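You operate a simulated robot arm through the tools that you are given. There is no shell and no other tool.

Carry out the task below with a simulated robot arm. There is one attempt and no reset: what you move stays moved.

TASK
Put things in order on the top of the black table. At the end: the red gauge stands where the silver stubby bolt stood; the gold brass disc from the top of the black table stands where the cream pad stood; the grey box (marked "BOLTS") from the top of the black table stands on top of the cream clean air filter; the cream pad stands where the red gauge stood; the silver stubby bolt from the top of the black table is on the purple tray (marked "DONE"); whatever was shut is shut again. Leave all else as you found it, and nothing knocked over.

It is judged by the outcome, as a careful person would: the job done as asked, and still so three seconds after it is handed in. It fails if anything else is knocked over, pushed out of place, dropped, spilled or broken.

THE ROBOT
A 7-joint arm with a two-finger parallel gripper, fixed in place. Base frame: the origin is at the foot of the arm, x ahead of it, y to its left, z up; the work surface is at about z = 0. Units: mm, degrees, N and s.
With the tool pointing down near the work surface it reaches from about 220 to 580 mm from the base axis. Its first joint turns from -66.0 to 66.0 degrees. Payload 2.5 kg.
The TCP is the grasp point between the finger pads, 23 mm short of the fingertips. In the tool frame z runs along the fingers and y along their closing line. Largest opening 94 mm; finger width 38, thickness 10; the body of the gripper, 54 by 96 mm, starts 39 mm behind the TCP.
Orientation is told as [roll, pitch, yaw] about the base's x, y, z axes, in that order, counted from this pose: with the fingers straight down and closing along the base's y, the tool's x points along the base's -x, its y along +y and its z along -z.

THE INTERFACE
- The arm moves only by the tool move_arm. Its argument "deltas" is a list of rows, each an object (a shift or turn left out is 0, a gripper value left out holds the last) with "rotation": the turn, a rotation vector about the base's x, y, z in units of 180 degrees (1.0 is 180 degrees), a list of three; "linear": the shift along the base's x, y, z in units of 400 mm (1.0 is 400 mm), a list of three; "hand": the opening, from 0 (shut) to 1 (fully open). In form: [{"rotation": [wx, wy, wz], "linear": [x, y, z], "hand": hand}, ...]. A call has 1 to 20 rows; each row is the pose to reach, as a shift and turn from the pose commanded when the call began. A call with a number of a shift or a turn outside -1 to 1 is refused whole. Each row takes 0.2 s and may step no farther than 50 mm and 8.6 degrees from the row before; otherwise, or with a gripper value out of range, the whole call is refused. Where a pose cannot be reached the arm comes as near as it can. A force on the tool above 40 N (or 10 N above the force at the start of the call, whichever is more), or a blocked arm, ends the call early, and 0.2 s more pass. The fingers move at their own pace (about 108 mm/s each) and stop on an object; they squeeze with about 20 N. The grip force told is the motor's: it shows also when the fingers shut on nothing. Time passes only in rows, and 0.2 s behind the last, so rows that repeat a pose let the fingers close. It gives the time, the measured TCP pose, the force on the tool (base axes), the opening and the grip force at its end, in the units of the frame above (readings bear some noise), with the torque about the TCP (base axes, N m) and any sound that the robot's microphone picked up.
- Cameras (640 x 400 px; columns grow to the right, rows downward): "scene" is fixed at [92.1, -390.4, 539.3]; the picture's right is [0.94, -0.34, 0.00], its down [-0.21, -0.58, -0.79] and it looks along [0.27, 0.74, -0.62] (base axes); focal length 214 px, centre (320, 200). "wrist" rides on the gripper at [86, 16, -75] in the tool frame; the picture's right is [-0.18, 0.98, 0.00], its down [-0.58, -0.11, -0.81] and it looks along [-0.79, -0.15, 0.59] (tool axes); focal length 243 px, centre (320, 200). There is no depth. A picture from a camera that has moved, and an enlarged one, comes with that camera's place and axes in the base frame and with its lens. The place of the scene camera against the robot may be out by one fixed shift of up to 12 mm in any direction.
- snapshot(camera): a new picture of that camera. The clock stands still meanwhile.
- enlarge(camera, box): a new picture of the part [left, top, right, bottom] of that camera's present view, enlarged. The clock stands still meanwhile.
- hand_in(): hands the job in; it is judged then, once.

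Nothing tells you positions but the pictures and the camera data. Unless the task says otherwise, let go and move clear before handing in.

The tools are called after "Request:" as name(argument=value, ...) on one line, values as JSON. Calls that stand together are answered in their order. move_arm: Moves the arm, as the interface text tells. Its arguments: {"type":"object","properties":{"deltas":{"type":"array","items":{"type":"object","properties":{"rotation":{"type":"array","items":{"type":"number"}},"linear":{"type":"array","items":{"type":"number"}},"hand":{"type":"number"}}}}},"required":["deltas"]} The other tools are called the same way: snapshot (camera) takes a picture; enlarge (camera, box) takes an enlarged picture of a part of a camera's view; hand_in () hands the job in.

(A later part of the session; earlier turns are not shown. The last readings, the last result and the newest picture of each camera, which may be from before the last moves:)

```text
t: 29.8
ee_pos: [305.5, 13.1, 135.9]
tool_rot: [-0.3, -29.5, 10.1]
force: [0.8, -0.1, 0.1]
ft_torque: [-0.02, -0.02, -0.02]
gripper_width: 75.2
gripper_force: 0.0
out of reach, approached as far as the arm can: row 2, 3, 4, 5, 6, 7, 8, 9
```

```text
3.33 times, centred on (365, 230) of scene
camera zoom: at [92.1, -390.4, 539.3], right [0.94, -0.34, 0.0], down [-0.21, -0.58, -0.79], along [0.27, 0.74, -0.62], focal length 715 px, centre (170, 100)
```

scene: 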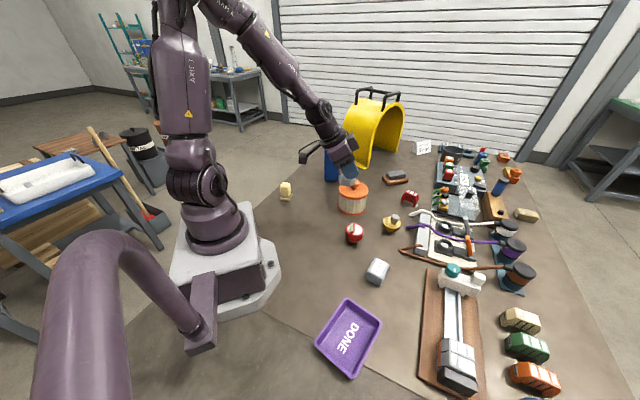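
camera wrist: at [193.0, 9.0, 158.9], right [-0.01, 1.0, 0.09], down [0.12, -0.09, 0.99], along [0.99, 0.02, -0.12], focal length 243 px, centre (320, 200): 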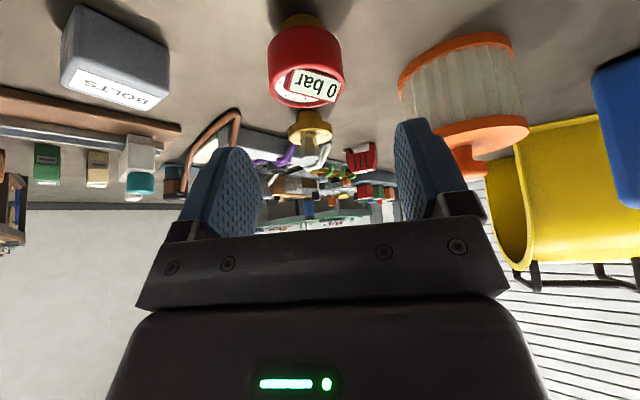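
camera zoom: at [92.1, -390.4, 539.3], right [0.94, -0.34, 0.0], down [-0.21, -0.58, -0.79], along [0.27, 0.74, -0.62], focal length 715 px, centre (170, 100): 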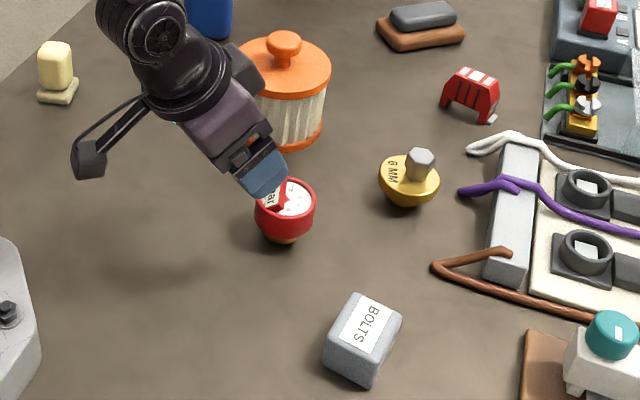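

Request:
enlarge(camera="wrist", box=[240, 0, 400, 110])

Request:
enlarge(camera="wrist", box=[380, 20, 540, 190])

Request:
enlarge(camera="wrist", box=[40, 0, 200, 120])

```text
3.64 times, centred on (320, 55) of wrist
camera zoom: at [193.0, 9.0, 158.9], right [-0.01, 1.0, 0.09], down [0.12, -0.09, 0.99], along [0.99, 0.02, -0.12], focal length 882 px, centre (320, 727)
```

zoom: 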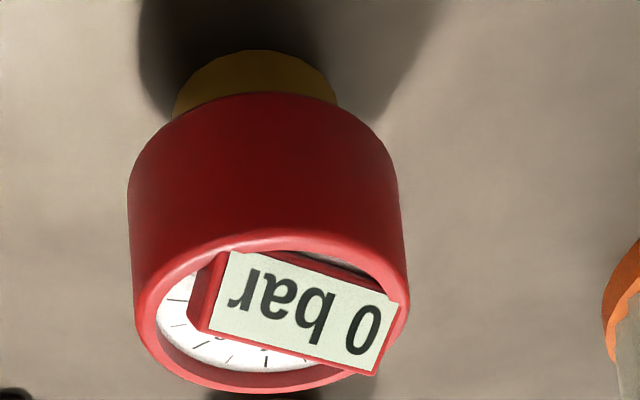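

```text
2.35 times, centred on (460, 105) of wrist
camera zoom: at [193.0, 9.0, 158.9], right [-0.01, 1.0, 0.09], down [0.12, -0.09, 0.99], along [0.99, 0.02, -0.12], focal length 571 px, centre (-9, 424)
```

zoom: 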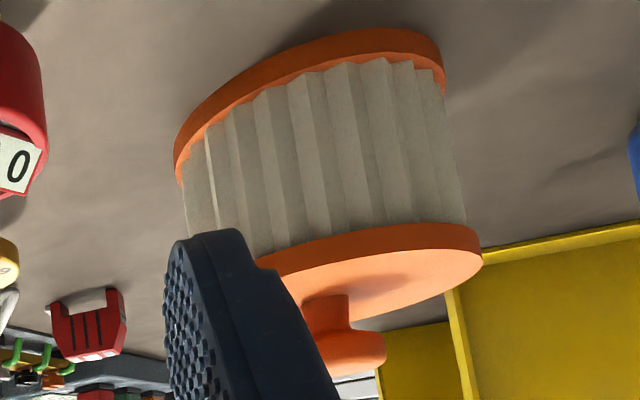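

```text
3.33 times, centred on (120, 60) of wrist
camera zoom: at [193.0, 9.0, 158.9], right [-0.01, 1.0, 0.09], down [0.12, -0.09, 0.99], along [0.99, 0.02, -0.12], focal length 809 px, centre (987, 667)
```

zoom: 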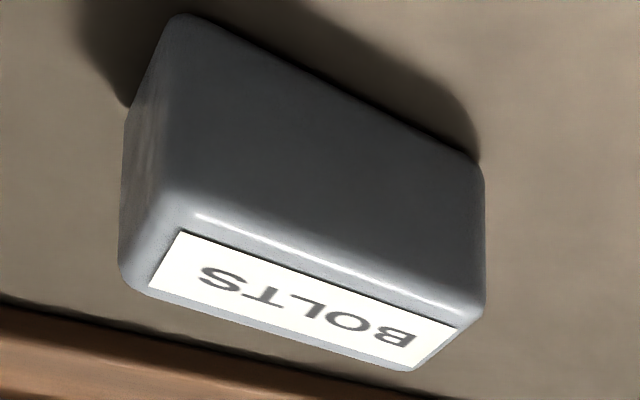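

The gauge is at about (363,9): red body z≈28–54, 57 mm across, with its "0 bar" tag slightly overhanging on the +y side. I'll turn the tool to yaw ~50° so the fingers miss the tag, then hover above it.

Request:
move_arm(deltas=[{"linear": [0, 0, 0.03], "rotation": [0, 0, 0.04], "hand": 0.85}, {"linear": [0.04, 0, 0.04], "rotation": [0, 0, 0.08], "hand": 0.85}, {"linear": [0.08, 0, 0.04], "rotation": [0, 0, 0.12], "hand": 0.85}, {"linear": [0.12, 0, 0.04], "rotation": [0, 0, 0.16], "hand": 0.85}, {"linear": [0.1438, -0.0102, 0.04], "rotation": [0, 0, 0.2], "hand": 0.85}, {"linear": [0.1438, -0.0102, 0.0], "rotation": [0, 0, 0.222], "hand": 0.85}, {"linear": [0.1438, -0.0102, -0.06], "rotation": [0, 0, 0.222], "hand": 0.85}, {"linear": [0.1438, -0.0102, -0.06], "rotation": [0, 0, 0.222], "hand": 0.85}])

Request:
snapshot(camera="wrist")

Request:
enlarge(camera="scene", box=[310, 190, 410, 290])

```text
t: 31.6
ee_pos: [360.8, 8.8, 110.4]
tool_rot: [-0.4, -29.6, 49.9]
force: [-0.5, 0.0, -0.3]
ft_torque: [-0.02, -0.03, 0.02]
gripper_width: 79.8
gripper_force: 0.0
```

```text
taken
camera wrist: at [276.8, -67.3, 134.3], right [-0.65, 0.76, 0.09], down [0.15, 0.01, 0.99], along [0.75, 0.65, -0.12], focal length 243 px, centre (320, 200)
```

wrist: 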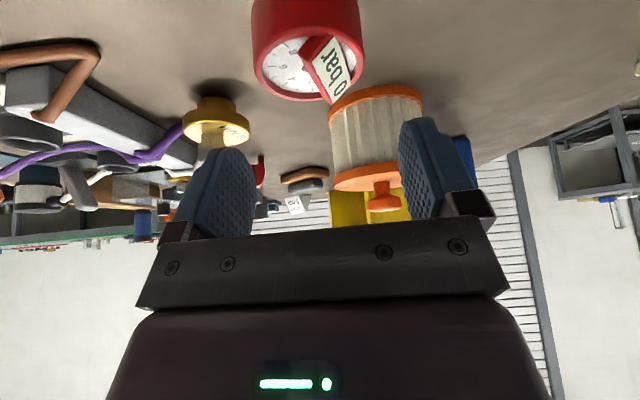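

```text
4.00 times, centred on (360, 240) of scene
camera zoom: at [92.1, -390.4, 539.3], right [0.94, -0.34, 0.0], down [-0.21, -0.58, -0.79], along [0.27, 0.74, -0.62], focal length 858 px, centre (160, 40)
```

zoom: 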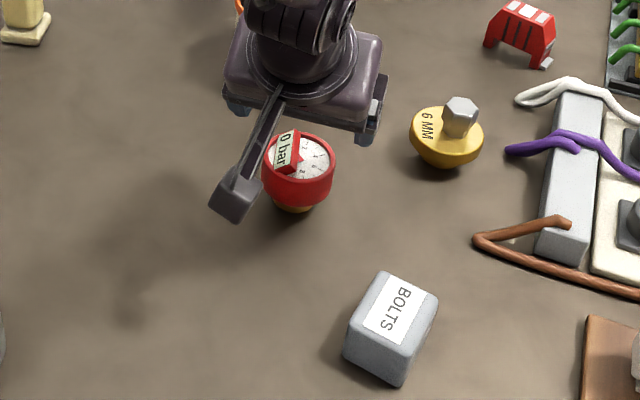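

Well aligned over the gauge, which I now take at (362,7.5). Descending and gripping the red body.

Request:
move_arm(deltas=[{"linear": [0.003, -0.0035, -0.05]}, {"linear": [0.003, -0.0035, -0.1]}, {"linear": [0.003, -0.0035, -0.14]}, {"linear": [0.003, -0.0035, -0.172]}, {"linear": [0.003, -0.0035, -0.172]}])

Request:
snapshot(camera="wrist")

Request:
enlarge(camera="scene", box=[310, 190, 410, 290])

```text
t: 32.8
ee_pos: [363.5, 6.2, 41.2]
tool_rot: [-0.3, -29.6, 49.9]
force: [-0.5, -0.1, 0.6]
ft_torque: [0.02, 0.06, 0.02]
gripper_width: 79.8
gripper_force: 0.2
```

```text
taken
camera wrist: at [278.9, -69.7, 64.5], right [-0.65, 0.76, 0.09], down [0.15, 0.01, 0.99], along [0.75, 0.65, -0.12], focal length 243 px, centre (320, 200)
```

wrist: 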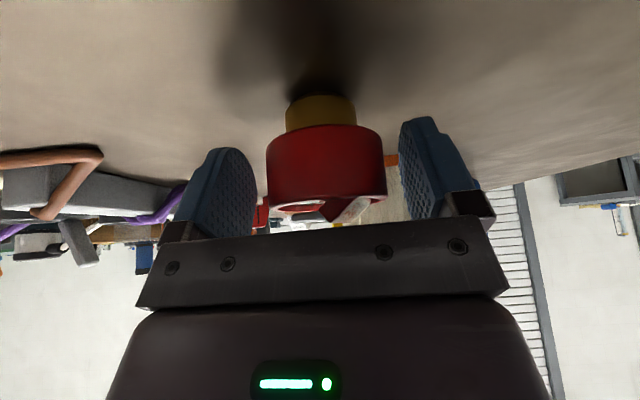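

```text
4.00 times, centred on (360, 240) of scene
camera zoom: at [92.1, -390.4, 539.3], right [0.94, -0.34, 0.0], down [-0.21, -0.58, -0.79], along [0.27, 0.74, -0.62], focal length 858 px, centre (160, 40)
```

zoom: 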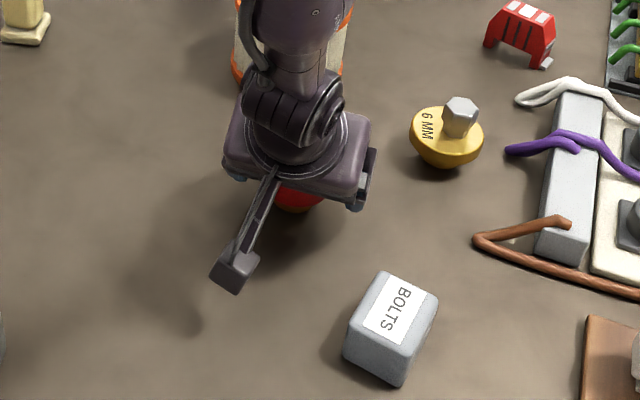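

Request:
move_arm(deltas=[{"linear": [-0.005, 0.005, 0]}, {"linear": [-0.005, 0.005, 0], "hand": 0.6}, {"linear": [-0.005, 0.005, 0], "hand": 0.5}, {"linear": [-0.005, 0.005, 0], "hand": 0.5}, {"linear": [-0.005, 0.005, 0], "hand": 0.5}])

Request:
snapshot(camera="wrist")

```text
t: 34.0
ee_pos: [360.5, 7.6, 41.0]
tool_rot: [-0.3, -29.6, 49.8]
force: [0.9, -0.5, 2.1]
ft_torque: [0.05, -0.02, -0.04]
gripper_width: 55.9
gripper_force: 19.7
```

```text
taken
camera wrist: at [276.9, -67.6, 64.9], right [-0.65, 0.76, 0.09], down [0.15, 0.01, 0.99], along [0.75, 0.65, -0.12], focal length 243 px, centre (320, 200)
```

wrist: 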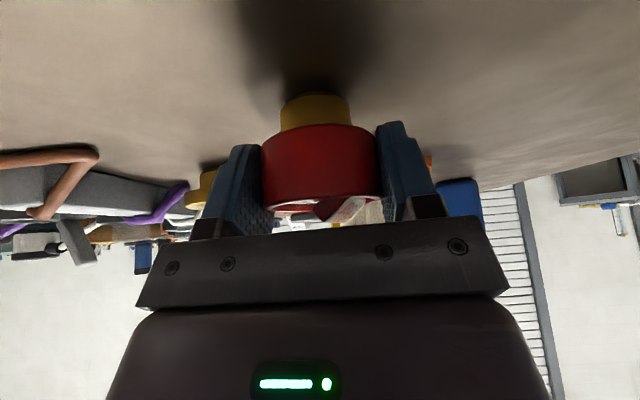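

The gauge is gripped at 55.9 mm, its place about (361,8). I'll lift it and carry it high past the filter to the bolt's old spot, retracing the earlier path.

Request:
move_arm(deltas=[{"linear": [0, 0, 0.05]}, {"linear": [0, 0, 0.15]}, {"linear": [0, 0, 0.26]}, {"linear": [0, 0, 0.37]}, {"linear": [0, 0, 0.48]}, {"linear": [0.03, 0.07, 0.517], "rotation": [0, 0, -0.027]}, {"linear": [0.065, 0.16, 0.517], "rotation": [0, 0, -0.054]}, {"linear": [0.1, 0.25, 0.517], "rotation": [0, 0, -0.082]}, {"linear": [0.14, 0.335, 0.517], "rotation": [0, 0, -0.082]}, {"linear": [0.18, 0.42, 0.517], "rotation": [0, 0, -0.082]}, {"linear": [0.219, 0.508, 0.517], "rotation": [0, 0, -0.082]}, {"linear": [0.279, 0.588, 0.467], "rotation": [0, 0, -0.082]}, {"linear": [0.339, 0.658, 0.417], "rotation": [0, 0, -0.082]}, {"linear": [0.389, 0.728, 0.347], "rotation": [0, 0, -0.082]}, {"linear": [0.4393, 0.7888, 0.287], "rotation": [0, 0, -0.082]}, {"linear": [0.4393, 0.7888, 0.287], "rotation": [0, 0, -0.082]}])

Request:
snapshot(camera="wrist")

Request:
enlarge(camera="scene", box=[300, 110, 420, 230])

```text
t: 37.4
ee_pos: [537.0, 323.8, 156.3]
tool_rot: [-0.3, -29.6, 35.1]
force: [-0.7, 0.1, -1.3]
ft_torque: [0.01, 0.01, 0.01]
gripper_width: 56.2
gripper_force: 19.7
```

```text
taken
camera wrist: at [436.7, 273.1, 179.2], right [-0.43, 0.9, 0.09], down [0.15, -0.02, 0.99], along [0.89, 0.44, -0.12], focal length 243 px, centre (320, 200)
```

wrist: 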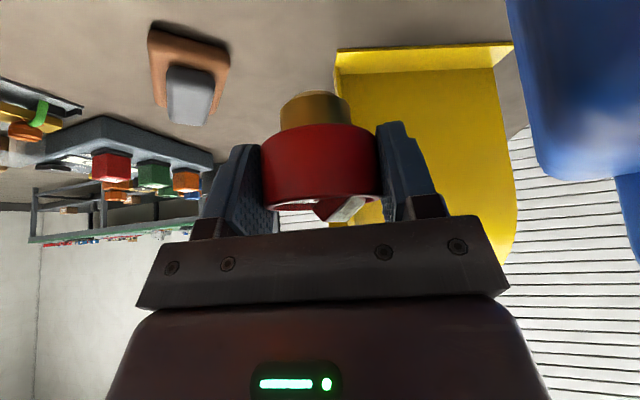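

```text
3.33 times, centred on (360, 170) of scene
camera zoom: at [92.1, -390.3, 539.3], right [0.94, -0.34, 0.0], down [-0.21, -0.58, -0.79], along [0.27, 0.74, -0.62], focal length 715 px, centre (187, 300)
```

zoom: 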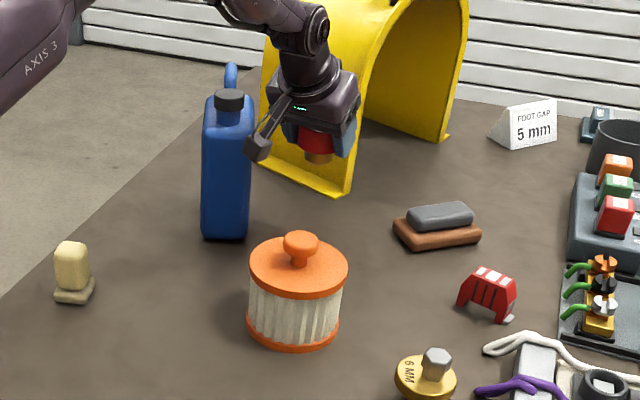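

The gauge hovers over the bolt's old place. Lowering it.

Request:
move_arm(deltas=[{"linear": [-0.002, -0.002, -0.08]}, {"linear": [-0.002, -0.002, -0.16]}, {"linear": [-0.002, -0.002, -0.23]}, {"linear": [-0.002, -0.002, -0.27]}, {"linear": [-0.002, -0.002, -0.281]}, {"linear": [-0.002, -0.002, -0.284]}, {"linear": [-0.002, -0.002, -0.286]}])

Request:
snapshot(camera="wrist")

```text
t: 39.0
ee_pos: [536.7, 322.9, 40.7]
tool_rot: [-0.3, -29.7, 35.2]
force: [-0.3, -0.3, 0.0]
ft_torque: [0.05, -0.01, -0.01]
gripper_width: 56.1
gripper_force: 20.2
```

```text
taken
camera wrist: at [435.5, 271.7, 65.1], right [-0.43, 0.9, 0.09], down [0.15, -0.02, 0.99], along [0.89, 0.44, -0.12], focal length 243 px, centre (320, 200)
```

wrist: 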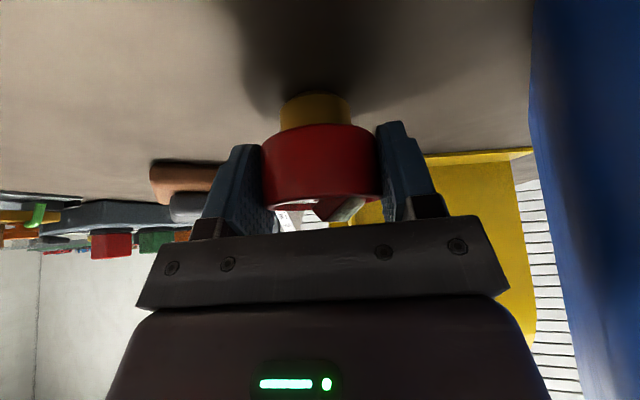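

Request:
move_arm(deltas=[{"linear": [0, 0, -0.001]}, {"linear": [0, 0, -0.002]}])

```text
t: 39.6
ee_pos: [536.5, 323.0, 41.6]
tool_rot: [-0.3, -29.8, 35.1]
force: [-1.0, -1.2, 3.0]
ft_torque: [0.03, 0.03, 0.02]
gripper_width: 56.1
gripper_force: 20.0
```

The gauge touches the table. Releasing with a modest opening and rising straight up.

Request:
move_arm(deltas=[{"hand": 0.66}, {"hand": 0.72}, {"hand": 0.74}, {"linear": [0, 0, 0.04], "hand": 0.74}, {"linear": [0, 0, 0.1], "hand": 0.74}, {"linear": [0, 0, 0.19], "hand": 0.74}, {"linear": [0, 0, 0.285], "hand": 0.74}, {"linear": [-0.05, -0.06, 0.345], "hand": 0.74}, {"linear": [-0.05, -0.06, 0.345], "hand": 0.74}])

Request:
enlarge(camera="scene", box=[300, 110, 420, 230])

Request:
snapshot(camera="wrist")

```text
t: 41.6
ee_pos: [518.0, 299.8, 179.8]
tool_rot: [-0.2, -29.5, 35.2]
force: [-0.3, -0.3, -0.2]
ft_torque: [0.01, 0.01, 0.01]
gripper_width: 69.6
gripper_force: 0.0
```

```text
3.33 times, centred on (360, 170) of scene
camera zoom: at [92.0, -390.4, 539.3], right [0.94, -0.34, 0.0], down [-0.21, -0.58, -0.79], along [0.27, 0.74, -0.62], focal length 715 px, centre (187, 300)
```

zoom: 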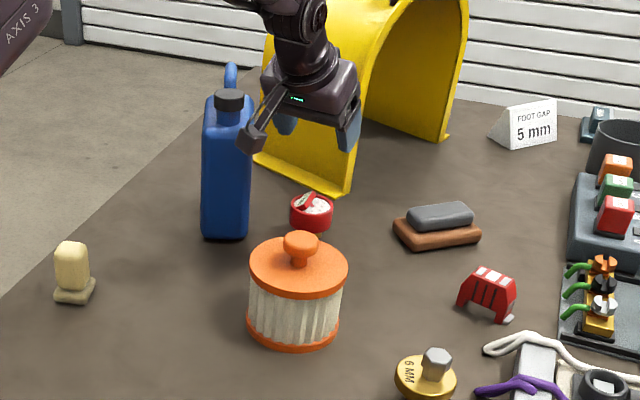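

```text
taken
camera wrist: at [417.1, 248.5, 202.7], right [-0.43, 0.9, 0.09], down [0.15, -0.02, 0.99], along [0.89, 0.44, -0.12], focal length 243 px, centre (320, 200)
```

wrist: 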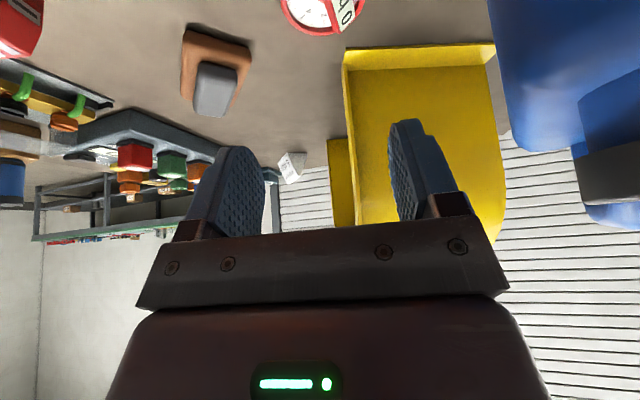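

The gauge stands where the bolt was. Next I'll bring the tool vertical, go high around to the cream pad near (205,312) and look at it closely.

Request:
move_arm(deltas=[{"linear": [-0.06, -0.06, 0.05]}, {"linear": [-0.12, -0.12, 0.1], "rotation": [-0.0236, 0.0335, 0]}, {"linear": [-0.18, -0.18, 0.15], "rotation": [-0.0472, 0.067, 0]}, {"linear": [-0.24, -0.24, 0.2], "rotation": [-0.0709, 0.1004, 0]}, {"linear": [-0.3, -0.25, 0.25], "rotation": [-0.0945, 0.1339, 0]}, {"linear": [-0.38, -0.23, 0.25], "rotation": [-0.0945, 0.1339, 0]}, {"linear": [-0.47, -0.21, 0.25], "rotation": [-0.0945, 0.1339, 0]}, {"linear": [-0.56, -0.19, 0.25], "rotation": [-0.0945, 0.1339, 0]}, {"linear": [-0.65, -0.17, 0.25], "rotation": [-0.0945, 0.1339, 0]}, {"linear": [-0.74, -0.16, 0.25], "rotation": [-0.0945, 0.1339, 0]}, {"linear": [-0.82, -0.15, 0.2], "rotation": [-0.0945, 0.1339, 0]}, {"linear": [-0.82, -0.15, 0.1], "rotation": [-0.0945, 0.1339, 0]}, {"linear": [-0.82, -0.15, 0.05], "rotation": [-0.0945, 0.1339, 0]}])

Request:
move_arm(deltas=[{"rotation": [0, 0, 0.04]}, {"rotation": [0, 0, 0.08]}, {"rotation": [0, 0, 0.12]}, {"rotation": [0, 0, 0.12]}])

Request:
snapshot(camera="wrist")

```text
t: 44.4
ee_pos: [186.2, 237.8, 198.1]
tool_rot: [-0.3, 0.0, 35.0]
force: [0.5, 0.2, 0.5]
ft_torque: [0.01, 0.02, -0.01]
gripper_width: 69.5
gripper_force: 0.1
```

```text
t: 45.4
ee_pos: [188.1, 239.3, 198.9]
tool_rot: [-0.3, 0.0, 56.8]
force: [0.4, -0.2, 1.1]
ft_torque: [0.01, 0.0, 0.0]
gripper_width: 69.6
gripper_force: 0.1
```

```text
taken
camera wrist: at [126.4, 174.6, 274.9], right [-0.72, 0.69, -0.01], down [0.4, 0.43, 0.81], along [0.56, 0.58, -0.59], focal length 243 px, centre (320, 200)
```

wrist: 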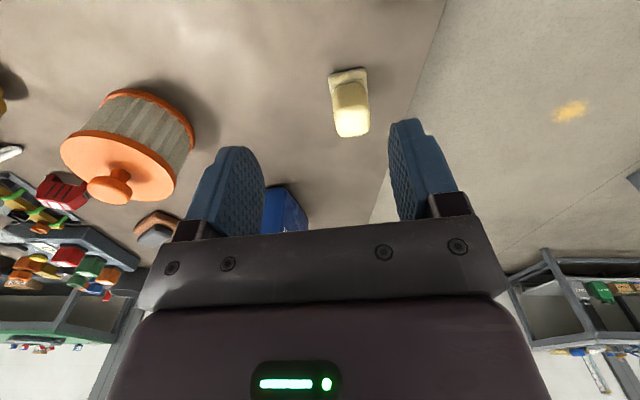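

Request:
enlarge(camera="wrist", box=[290, 50, 410, 150])

Request:
enlarge(camera="wrist", box=[50, 80, 210, 210])

Request:
enlarge(camera="scene", box=[255, 160, 325, 220])

```text
4.00 times, centred on (350, 100) of wrist
camera zoom: at [126.4, 174.6, 274.9], right [-0.72, 0.69, -0.01], down [0.4, 0.43, 0.81], along [0.56, 0.58, -0.59], focal length 970 px, centre (200, 600)
```

zoom: 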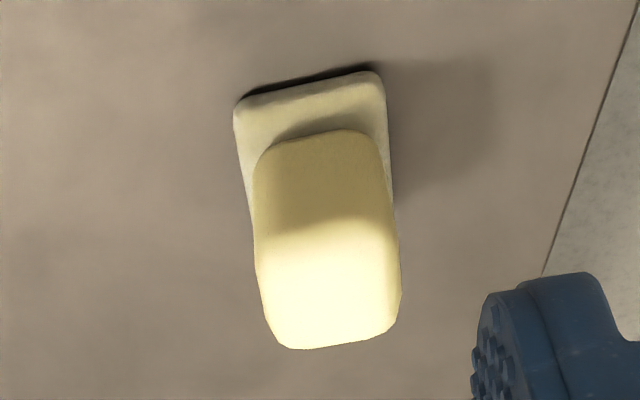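

```text
3.08 times, centred on (130, 145) of wrist
camera zoom: at [126.4, 174.6, 274.9], right [-0.72, 0.69, -0.01], down [0.4, 0.43, 0.81], along [0.56, 0.58, -0.59], focal length 746 px, centre (905, 369)
```

zoom: 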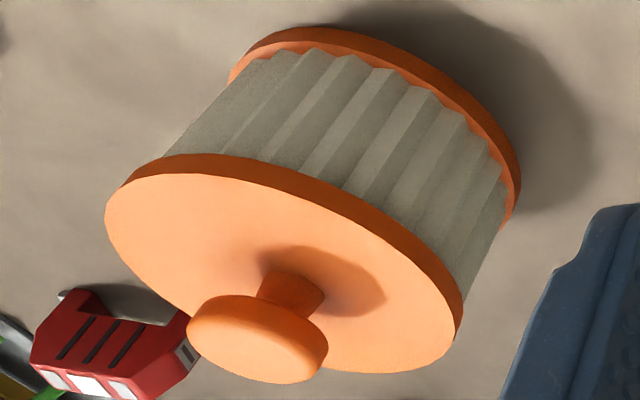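

```text
6.67 times, centred on (290, 190) of scene
camera zoom: at [92.1, -390.4, 539.3], right [0.94, -0.34, 0.0], down [-0.21, -0.58, -0.79], along [0.27, 0.74, -0.62], focal length 1430 px, centre (520, 267)
```

zoom: 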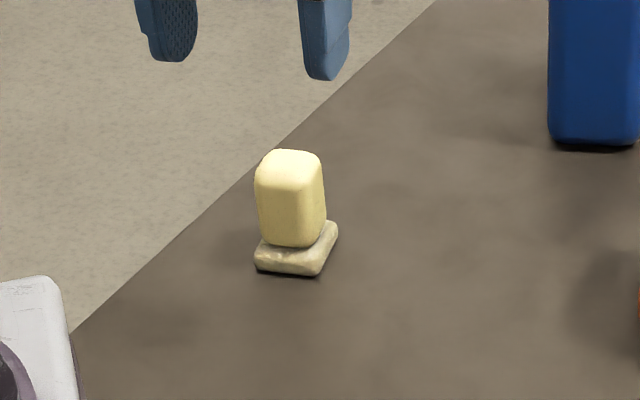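

The pad's base is centred near (207,308), its block about 36 mm wide with the top at z≈66, and its sides align with yaw 59°. I'll hover above it.

Request:
move_arm(deltas=[{"linear": [0.02, 0.08, 0], "rotation": [0, 0, 0.012]}, {"linear": [0.047, 0.172, -0.02], "rotation": [0, 0, 0.012]}, {"linear": [0.047, 0.172, -0.12], "rotation": [0, 0, 0.012]}, {"linear": [0.047, 0.172, -0.21], "rotation": [0, 0, 0.012]}, {"linear": [0.047, 0.172, -0.21], "rotation": [0, 0, 0.012]}])

Request:
snapshot(camera="wrist")

Request:
enlarge(camera="scene", box=[240, 130, 340, 230])

```text
t: 46.6
ee_pos: [206.1, 306.0, 115.7]
tool_rot: [-0.4, 0.0, 58.9]
force: [0.4, 0.3, 0.7]
ft_torque: [-0.01, 0.01, 0.0]
gripper_width: 69.6
gripper_force: 0.1
```

```text
taken
camera wrist: at [147.2, 239.8, 192.2], right [-0.75, 0.67, -0.01], down [0.39, 0.44, 0.81], along [0.54, 0.6, -0.59], focal length 243 px, centre (320, 200)
```

wrist: 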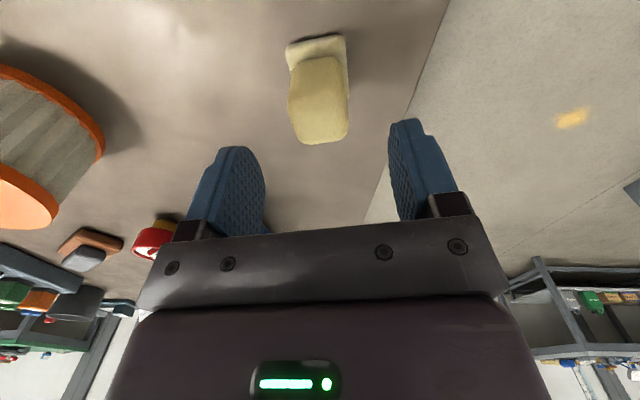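

```text
4.00 times, centred on (290, 180) of scene
camera zoom: at [92.1, -390.4, 539.3], right [0.94, -0.34, 0.0], down [-0.21, -0.58, -0.79], along [0.27, 0.74, -0.62], focal length 858 px, centre (440, 280)
```

zoom: 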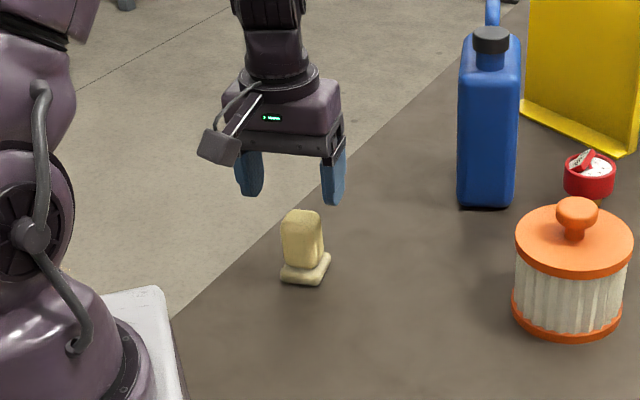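

Request:
move_arm(deltas=[{"linear": [0.002, 0.003, -0.06]}, {"linear": [0.002, 0.003, -0.12]}, {"linear": [0.002, 0.003, -0.16]}, {"linear": [0.002, 0.003, -0.183]}, {"linear": [0.002, 0.003, -0.183]}])

Request:
snapshot(camera="wrist")

Request:
enlarge(camera="scene", box=[240, 130, 340, 230])

```text
t: 47.8
ee_pos: [206.2, 308.5, 45.3]
tool_rot: [-0.3, -0.1, 58.9]
force: [-0.2, 0.6, 0.1]
ft_torque: [-0.02, 0.01, -0.02]
gripper_width: 69.5
gripper_force: 0.1
```

```text
taken
camera wrist: at [147.3, 242.8, 118.9], right [-0.75, 0.67, -0.01], down [0.39, 0.44, 0.81], along [0.54, 0.6, -0.59], focal length 243 px, centre (320, 200)
```

wrist: 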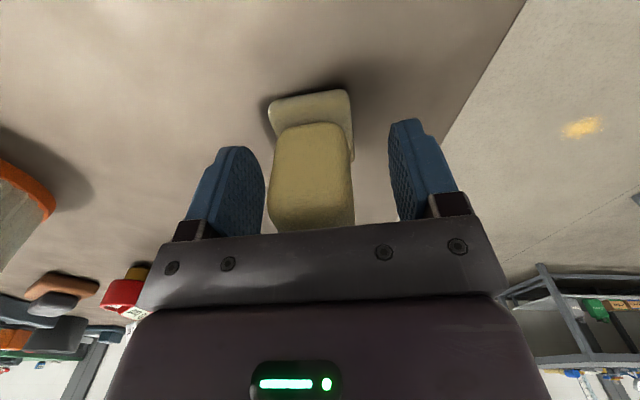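

```text
4.00 times, centred on (290, 180) of scene
camera zoom: at [92.1, -390.4, 539.3], right [0.94, -0.34, 0.0], down [-0.21, -0.58, -0.79], along [0.27, 0.74, -0.62], focal length 858 px, centre (440, 280)
```

zoom: 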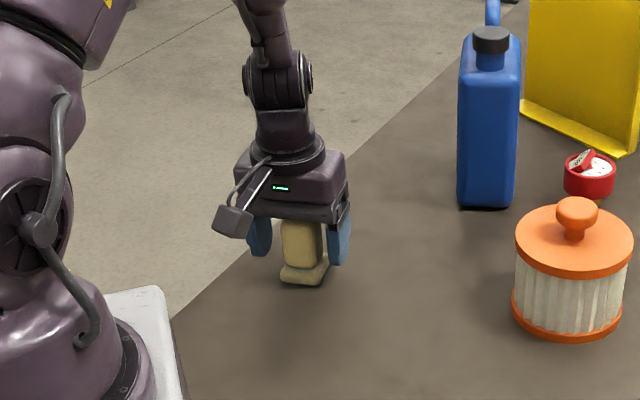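

The block is aligned with the fingers, offset about 3 mm. I'll centre and close.

Request:
move_arm(deltas=[{"linear": [0.004, -0.004, -0.005]}, {"linear": [0.004, -0.004, -0.005]}, {"linear": [0.004, -0.004, -0.005], "hand": 0.35}, {"linear": [0.004, -0.004, -0.005], "hand": 0.25}, {"linear": [0.004, -0.004, -0.005], "hand": 0.25}, {"linear": [0.004, -0.004, -0.005], "hand": 0.25}])

Request:
snapshot(camera="wrist")

```text
t: 49.2
ee_pos: [207.9, 307.5, 41.7]
tool_rot: [-0.3, -0.1, 58.9]
force: [-0.5, -0.2, -0.5]
ft_torque: [0.0, 0.0, 0.01]
gripper_width: 35.5
gripper_force: 19.4
```

```text
taken
camera wrist: at [149.0, 241.1, 116.9], right [-0.75, 0.67, -0.01], down [0.39, 0.44, 0.81], along [0.54, 0.6, -0.59], focal length 243 px, centre (320, 200)
```

wrist: 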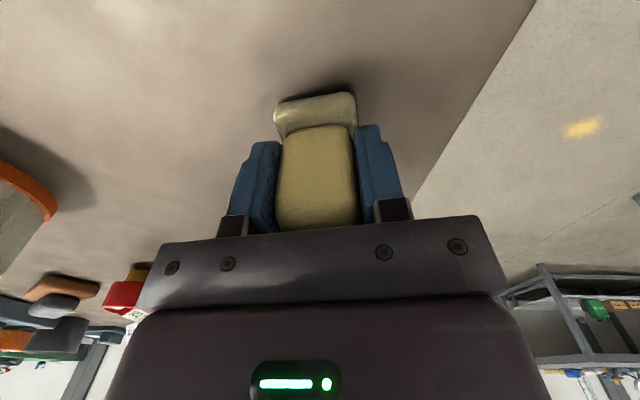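

The pad is held at 35.5 mm. Lifting and carrying it to the gauge's old place at (361,8), keeping its orientation.

Request:
move_arm(deltas=[{"linear": [0, 0, 0.05]}, {"linear": [0, 0, 0.15]}, {"linear": [0, 0, 0.27]}, {"linear": [0, 0, 0.38]}, {"linear": [0.01, -0.05, 0.43]}, {"linear": [0.04, -0.14, 0.43]}, {"linear": [0.08, -0.23, 0.43]}, {"linear": [0.12, -0.32, 0.43]}, {"linear": [0.17, -0.41, 0.43]}, {"linear": [0.22, -0.5, 0.43]}, {"linear": [0.28, -0.59, 0.43]}, {"linear": [0.34, -0.68, 0.43]}, {"linear": [0.3825, -0.749, 0.4]}, {"linear": [0.3825, -0.749, 0.3]}, {"linear": [0.3825, -0.749, 0.2]}, {"linear": [0.3825, -0.749, 0.1]}, {"linear": [0.3825, -0.749, 0.1]}])

Request:
snapshot(camera="wrist")

Request:
enlarge(camera="scene", box=[300, 170, 420, 290])

```text
t: 52.8
ee_pos: [362.7, 9.2, 80.5]
tool_rot: [-0.3, -0.1, 58.9]
force: [0.6, 0.4, -0.6]
ft_torque: [0.0, 0.0, -0.03]
gripper_width: 35.4
gripper_force: 19.9
```

```text
taken
camera wrist: at [304.1, -56.4, 155.0], right [-0.75, 0.67, -0.01], down [0.39, 0.44, 0.81], along [0.54, 0.6, -0.59], focal length 243 px, centre (320, 200)
```

wrist: 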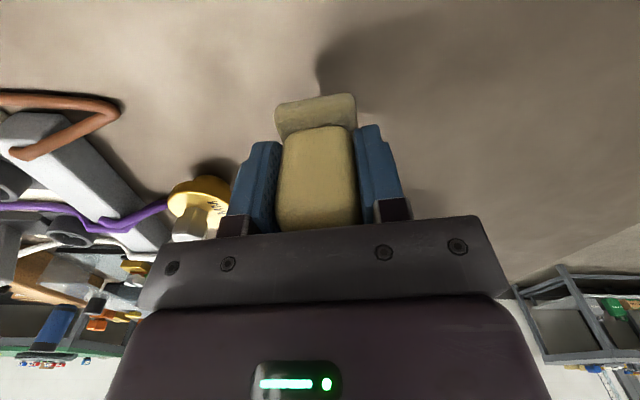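

```text
3.33 times, centred on (360, 230) of scene
camera zoom: at [92.1, -390.4, 539.3], right [0.94, -0.34, 0.0], down [-0.21, -0.58, -0.79], along [0.27, 0.74, -0.62], focal length 715 px, centre (187, 100)
```

zoom: 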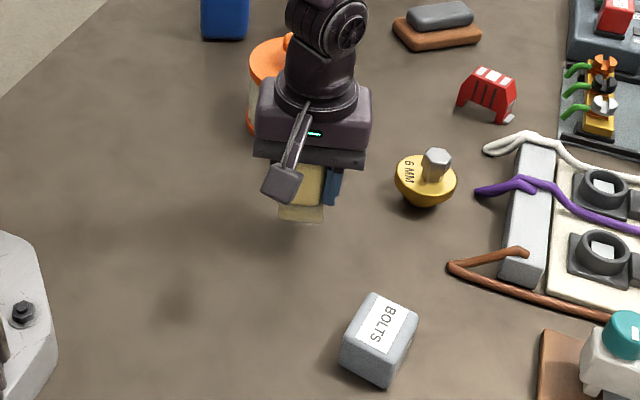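

Request:
move_arm(deltas=[{"linear": [0, 0, -0.05]}, {"linear": [0, 0, -0.085]}, {"linear": [0, 0, -0.093]}, {"linear": [0, 0, -0.096]}, {"linear": [0, 0, -0.0985]}, {"linear": [0, 0, -0.101]}])

```text
t: 54.2
ee_pos: [361.9, 7.0, 41.1]
tool_rot: [-0.4, -0.2, 58.9]
force: [-5.6, -0.8, 19.9]
ft_torque: [0.12, 0.34, 0.01]
gripper_width: 35.5
gripper_force: 20.1
```

Firm contact with the table. Releasing and rising.

Request:
move_arm(deltas=[{"linear": [0, 0, 0.002]}, {"linear": [0, 0, 0.002], "hand": 0.5}, {"linear": [0, 0, 0.002], "hand": 0.65}, {"linear": [0, 0, 0.002], "hand": 0.65}, {"linear": [0, 0, 0.06], "hand": 0.65}, {"linear": [0, 0, 0.14], "hand": 0.65}, {"linear": [0, 0, 0.24], "hand": 0.65}, {"linear": [0, 0, 0.36], "hand": 0.65}, {"linear": [0, 0, 0.36], "hand": 0.65}])

Request:
snapshot(camera="wrist")

Request:
enlarge(camera="scene", box=[300, 170, 420, 290])

```text
t: 56.2
ee_pos: [361.7, 5.9, 186.2]
tool_rot: [-0.3, -0.1, 58.9]
force: [0.1, 0.0, -0.6]
ft_torque: [0.0, -0.01, 0.01]
gripper_width: 61.2
gripper_force: 0.1
```

```text
taken
camera wrist: at [304.3, -58.7, 261.0], right [-0.75, 0.67, -0.01], down [0.39, 0.44, 0.81], along [0.54, 0.6, -0.59], focal length 243 px, centre (320, 200)
```

wrist: 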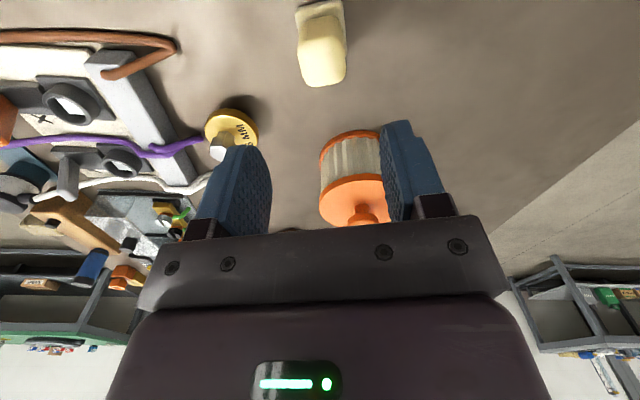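

```text
3.33 times, centred on (360, 230) of scene
camera zoom: at [92.0, -390.4, 539.3], right [0.94, -0.34, 0.0], down [-0.21, -0.58, -0.79], along [0.27, 0.74, -0.62], focal length 715 px, centre (187, 100)
```

zoom: 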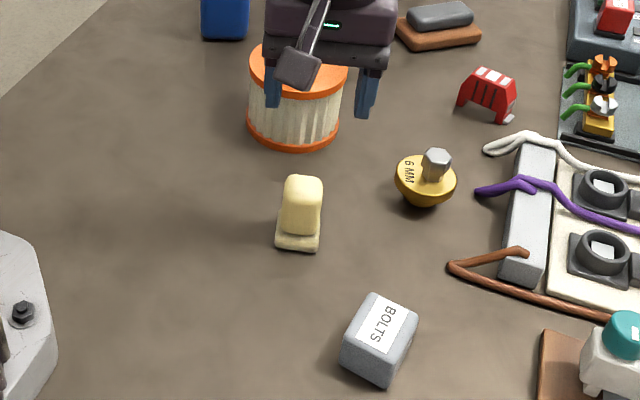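

The pad stands at the gauge's old spot. Next is the gold disc near (500,5), where the purple wire tip is close, so I'll turn for a closer look.

Request:
move_arm(deltas=[{"linear": [0.01, 0, 0], "rotation": [0, 0, -0.04]}, {"linear": [0.03, 0, 0], "rotation": [0, 0, -0.08]}, {"linear": [0.05, 0, 0], "rotation": [0, 0, -0.12]}, {"linear": [0.07, 0, 0], "rotation": [0, 0, -0.16]}, {"linear": [0.09, 0, 0], "rotation": [0, 0, -0.2]}, {"linear": [0.1, 0, 0], "rotation": [0, 0, -0.24]}, {"linear": [0.1, 0, 0], "rotation": [0, 0, -0.272]}, {"linear": [0.1, 0, 0], "rotation": [0, 0, -0.272]}])

Request:
snapshot(camera="wrist")

Request:
enlarge(camera="wrist", box=[240, 20, 400, 150])

Request:
enlarge(camera="scene", box=[370, 200, 430, 250])

```text
t: 58.0
ee_pos: [401.9, 6.4, 184.4]
tool_rot: [-0.3, -0.1, 9.8]
force: [0.4, 0.0, 0.5]
ft_torque: [0.03, -0.01, 0.02]
gripper_width: 61.1
gripper_force: 0.1
```

```text
taken
camera wrist: at [314.1, 7.7, 259.5], right [0.01, 1.0, -0.01], down [0.59, 0.0, 0.81], along [0.81, -0.01, -0.59], focal length 243 px, centre (320, 200)
```

wrist: 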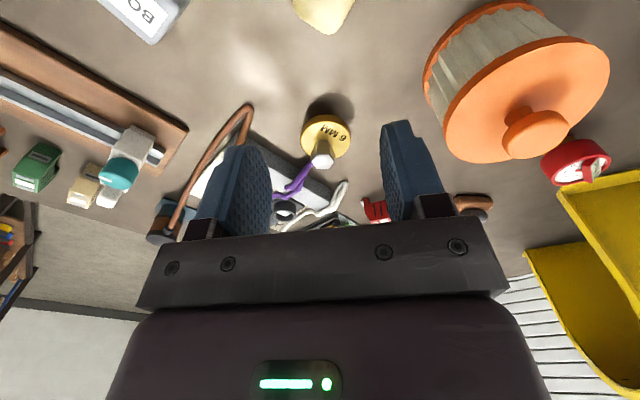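

```text
3.08 times, centred on (320, 85) of wrist
camera zoom: at [314.1, 7.7, 259.5], right [0.01, 1.0, -0.01], down [0.59, 0.0, 0.81], along [0.81, -0.01, -0.59], focal length 746 px, centre (320, 554)
```

zoom: 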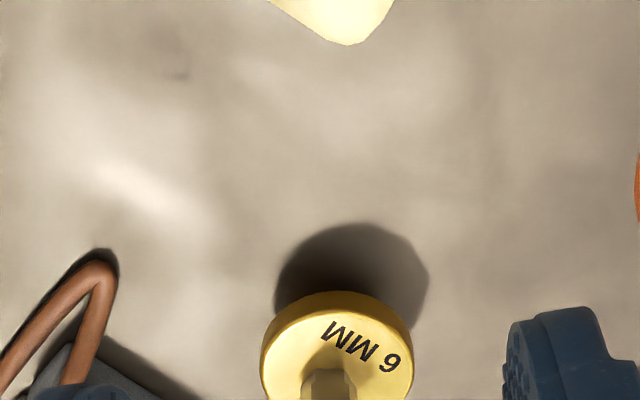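

```text
8.00 times, centred on (400, 225) of scene
camera zoom: at [92.1, -390.4, 539.3], right [0.94, -0.34, 0.0], down [-0.21, -0.58, -0.79], along [0.27, 0.74, -0.62], focal length 1716 px, centre (-320, 0)
```

zoom: 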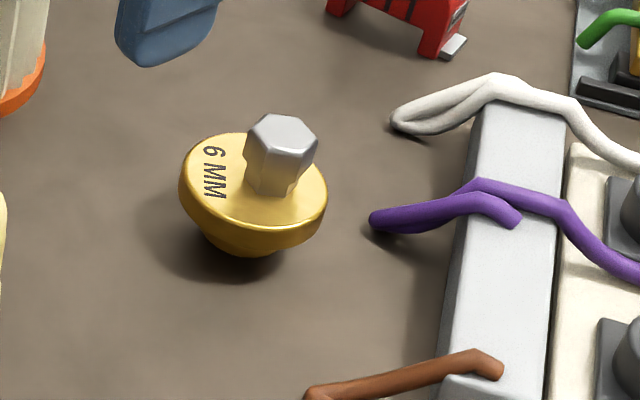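

The disc is a 57 mm brass disc with a hex knob near (500,11). I'll move in closer to see the knob's height and flats.

Request:
move_arm(deltas=[{"linear": [0.06, 0.0, -0.03]}, {"linear": [0.12, 0.006, -0.07]}, {"linear": [0.15, 0.006, -0.11]}, {"linear": [0.15, 0.006, -0.13]}, {"linear": [0.15, 0.006, -0.13]}])

Request:
snapshot(camera="wrist")

Request:
enlarge(camera="wrist", box=[260, 20, 400, 150])

```text
t: 59.2
ee_pos: [461.7, 9.1, 131.0]
tool_rot: [-0.4, -0.1, 9.9]
force: [0.4, -0.6, 0.3]
ft_torque: [0.02, -0.02, 0.0]
gripper_width: 60.9
gripper_force: 0.0
```

```text
taken
camera wrist: at [373.9, 10.6, 207.1], right [0.01, 1.0, -0.01], down [0.59, 0.0, 0.81], along [0.81, -0.01, -0.59], focal length 243 px, centre (320, 200)
```

wrist: 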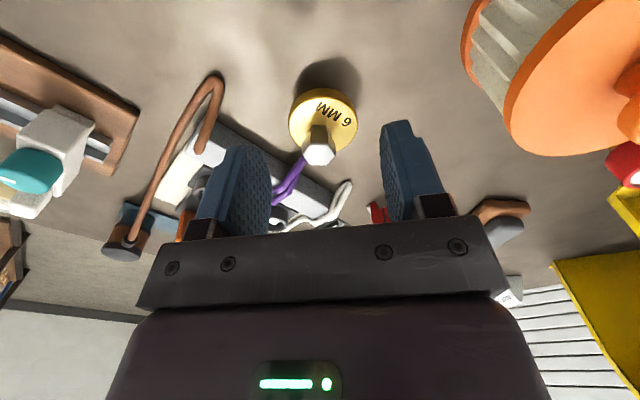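

```text
3.08 times, centred on (330, 85) of wrist
camera zoom: at [373.9, 10.6, 207.1], right [0.01, 1.0, -0.01], down [0.59, 0.0, 0.81], along [0.81, -0.01, -0.59], focal length 746 px, centre (289, 554)
```

zoom: 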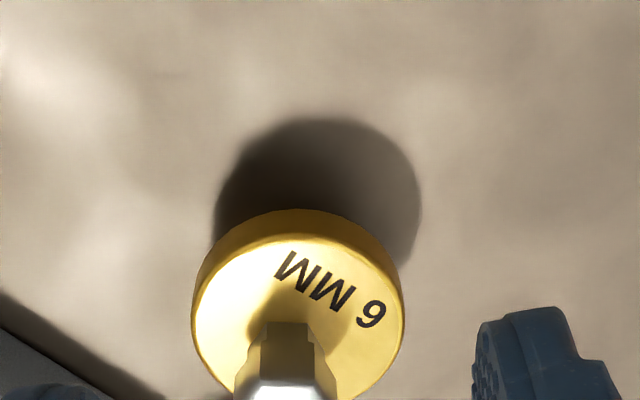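

Request:
enlarge(camera="wrist", box=[270, 80, 370, 180])

Request:
enlarge(camera="scene", box=[340, 170, 440, 270])

```text
4.00 times, centred on (320, 130) of wrist
camera zoom: at [373.9, 10.6, 207.1], right [0.01, 1.0, -0.01], down [0.59, 0.0, 0.81], along [0.81, -0.01, -0.59], focal length 970 px, centre (320, 480)
```

zoom: 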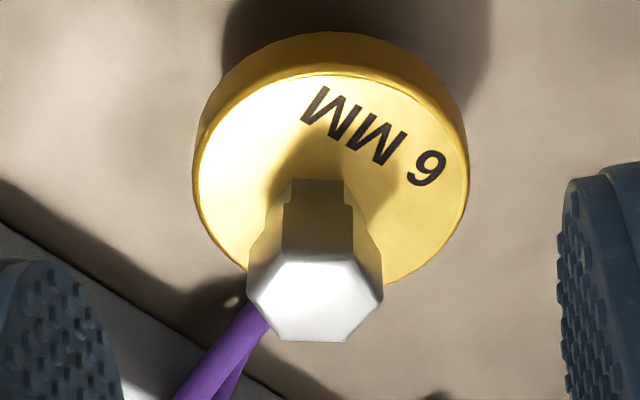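

```text
4.00 times, centred on (390, 220) of scene
camera zoom: at [92.1, -390.4, 539.3], right [0.94, -0.34, 0.0], down [-0.21, -0.58, -0.79], along [0.27, 0.74, -0.62], focal length 858 px, centre (40, 120)
```

zoom: 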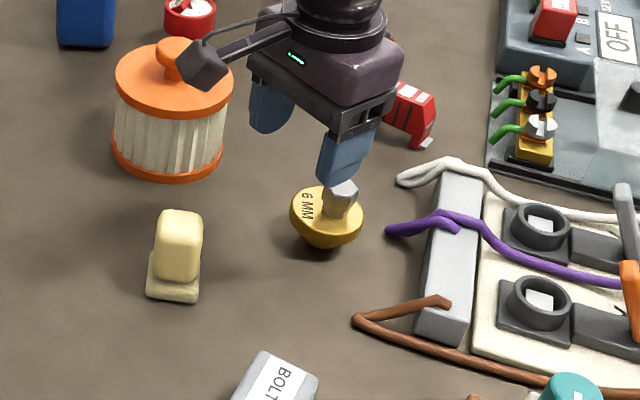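

The hex flats suit a tool yaw of about -34°, which also keeps the fingers away from the purple wire. I'll rotate and hover above for a second viewpoint.

Request:
move_arm(deltas=[{"linear": [0.0, 0, 0], "rotation": [0, 0, -0.042], "hand": 0.5}, {"linear": [0.0, 0, 0], "rotation": [0, 0, -0.084], "hand": 0.45}, {"linear": [0.03, 0, 0], "rotation": [0, 0, -0.126], "hand": 0.45}, {"linear": [0.06, 0, 0], "rotation": [0, 0, -0.168], "hand": 0.45}, {"linear": [0.09, 0, 0], "rotation": [0, 0, -0.21], "hand": 0.45}, {"linear": [0.104, 0, 0], "rotation": [0, 0, -0.244], "hand": 0.45}, {"linear": [0.104, 0, 0], "rotation": [0, 0, -0.244], "hand": 0.45}])

Request:
snapshot(camera="wrist")

Request:
enlarge(camera="wrist", box=[270, 40, 390, 160])

Request:
enlarge(camera="scene", box=[350, 180, 430, 260])

```text
t: 60.8
ee_pos: [501.0, 9.8, 132.1]
tool_rot: [-0.3, -0.1, -34.2]
force: [-0.4, 0.2, 0.3]
ft_torque: [0.0, 0.04, -0.02]
gripper_width: 42.4
gripper_force: 0.1
```

```text
taken
camera wrist: at [440.4, 71.5, 207.9], right [0.7, 0.71, -0.01], down [0.42, -0.41, 0.81], along [0.57, -0.57, -0.59], focal length 243 px, centre (320, 200)
```

wrist: 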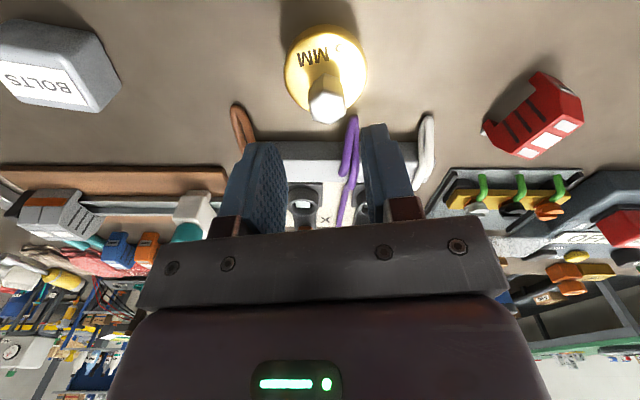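

```text
3.33 times, centred on (330, 100) of wrist
camera zoom: at [440.4, 71.5, 207.9], right [0.7, 0.71, -0.01], down [0.42, -0.41, 0.81], along [0.57, -0.57, -0.59], focal length 809 px, centre (287, 533)
```

zoom: 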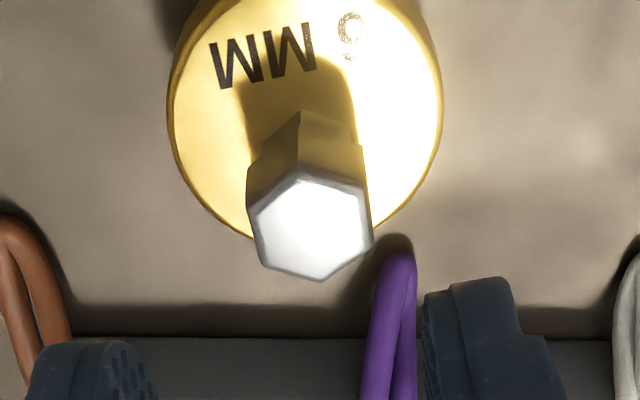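

```text
5.00 times, centred on (390, 220) of scene
camera zoom: at [92.1, -390.4, 539.3], right [0.94, -0.34, 0.0], down [-0.21, -0.58, -0.79], along [0.27, 0.74, -0.62], focal length 1072 px, centre (-30, 100)
```

zoom: 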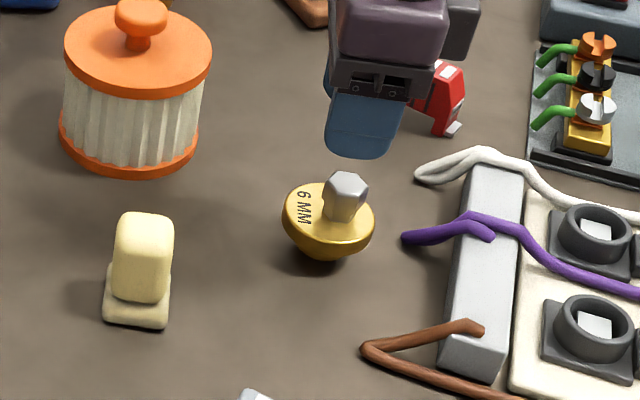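

Two views put the knob top at (511,8,62), with its flats aligned to the fingers. Centring and descending, with the fingertips stopping just above the disc.

Request:
move_arm(deltas=[{"linear": [0.025, -0.0045, 0]}, {"linear": [0.025, -0.0045, -0.06]}, {"linear": [0.025, -0.0045, -0.1]}, {"linear": [0.025, -0.0045, -0.1]}])

Request:
snapshot(camera="wrist")

Request:
enlarge(camera="scene", box=[350, 180, 430, 260])

```text
t: 61.8
ee_pos: [514.5, 6.6, 92.2]
tool_rot: [-0.3, -0.2, -33.9]
force: [0.7, 0.1, -0.2]
ft_torque: [-0.02, 0.03, 0.03]
gripper_width: 42.2
gripper_force: 0.0
```

```text
taken
camera wrist: at [452.4, 69.4, 167.6], right [0.7, 0.71, -0.01], down [0.42, -0.41, 0.81], along [0.57, -0.57, -0.59], focal length 243 px, centre (320, 200)
```

wrist: 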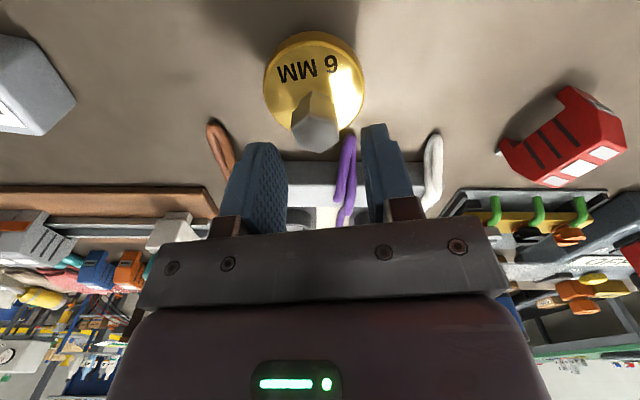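

```text
5.00 times, centred on (390, 220) of scene
camera zoom: at [92.1, -390.4, 539.3], right [0.94, -0.34, 0.0], down [-0.21, -0.58, -0.79], along [0.27, 0.74, -0.62], focal length 1072 px, centre (-30, 100)
```

zoom: 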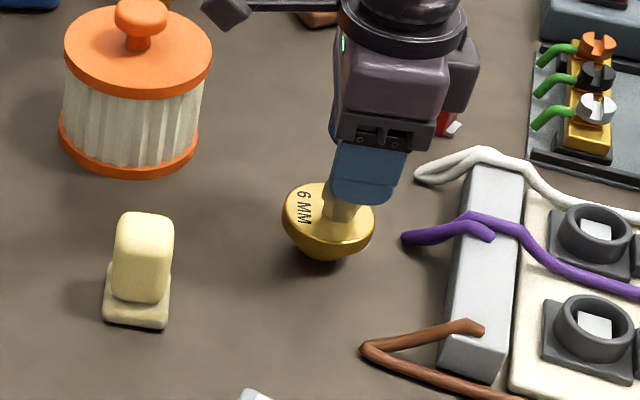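

Request:
move_arm(deltas=[{"linear": [-0.006, 0.004, 0]}, {"linear": [-0.006, 0.004, -0.05]}, {"linear": [-0.006, 0.004, -0.08]}, {"linear": [-0.006, 0.004, -0.087]}, {"linear": [-0.006, 0.004, -0.087]}])

Request:
snapshot(camera="wrist")

Request:
enlarge(camera="scene", box=[350, 180, 430, 260])

```text
t: 63.0
ee_pos: [509.9, 9.8, 58.9]
tool_rot: [-0.3, -0.1, -34.0]
force: [0.6, -0.3, 0.4]
ft_torque: [-0.02, 0.04, 0.02]
gripper_width: 42.3
gripper_force: 0.1
```

```text
taken
camera wrist: at [448.7, 70.9, 133.5], right [0.7, 0.71, -0.01], down [0.42, -0.41, 0.81], along [0.57, -0.57, -0.59], focal length 243 px, centre (320, 200)
```

wrist: 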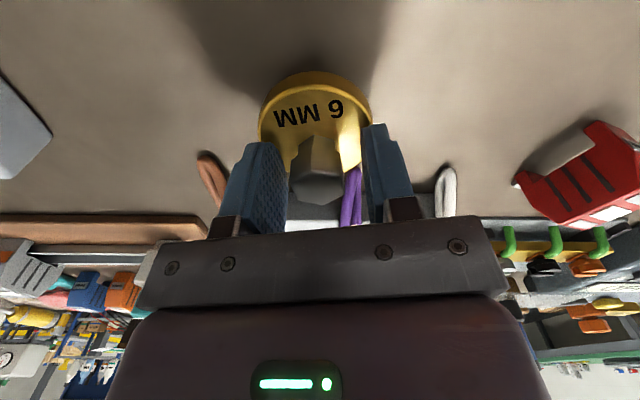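

```text
5.00 times, centred on (390, 220) of scene
camera zoom: at [92.1, -390.4, 539.3], right [0.94, -0.34, 0.0], down [-0.21, -0.58, -0.79], along [0.27, 0.74, -0.62], focal length 1072 px, centre (-30, 100)
```

zoom: 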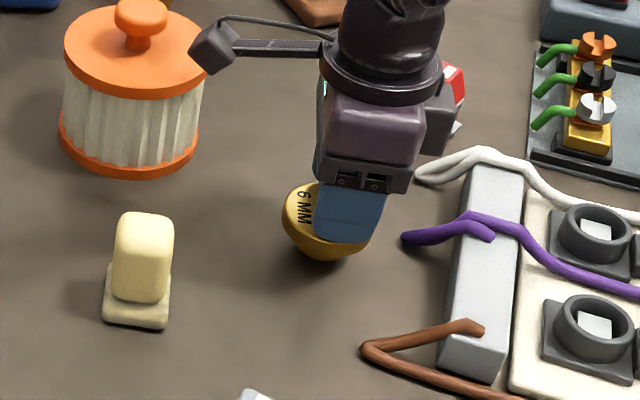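

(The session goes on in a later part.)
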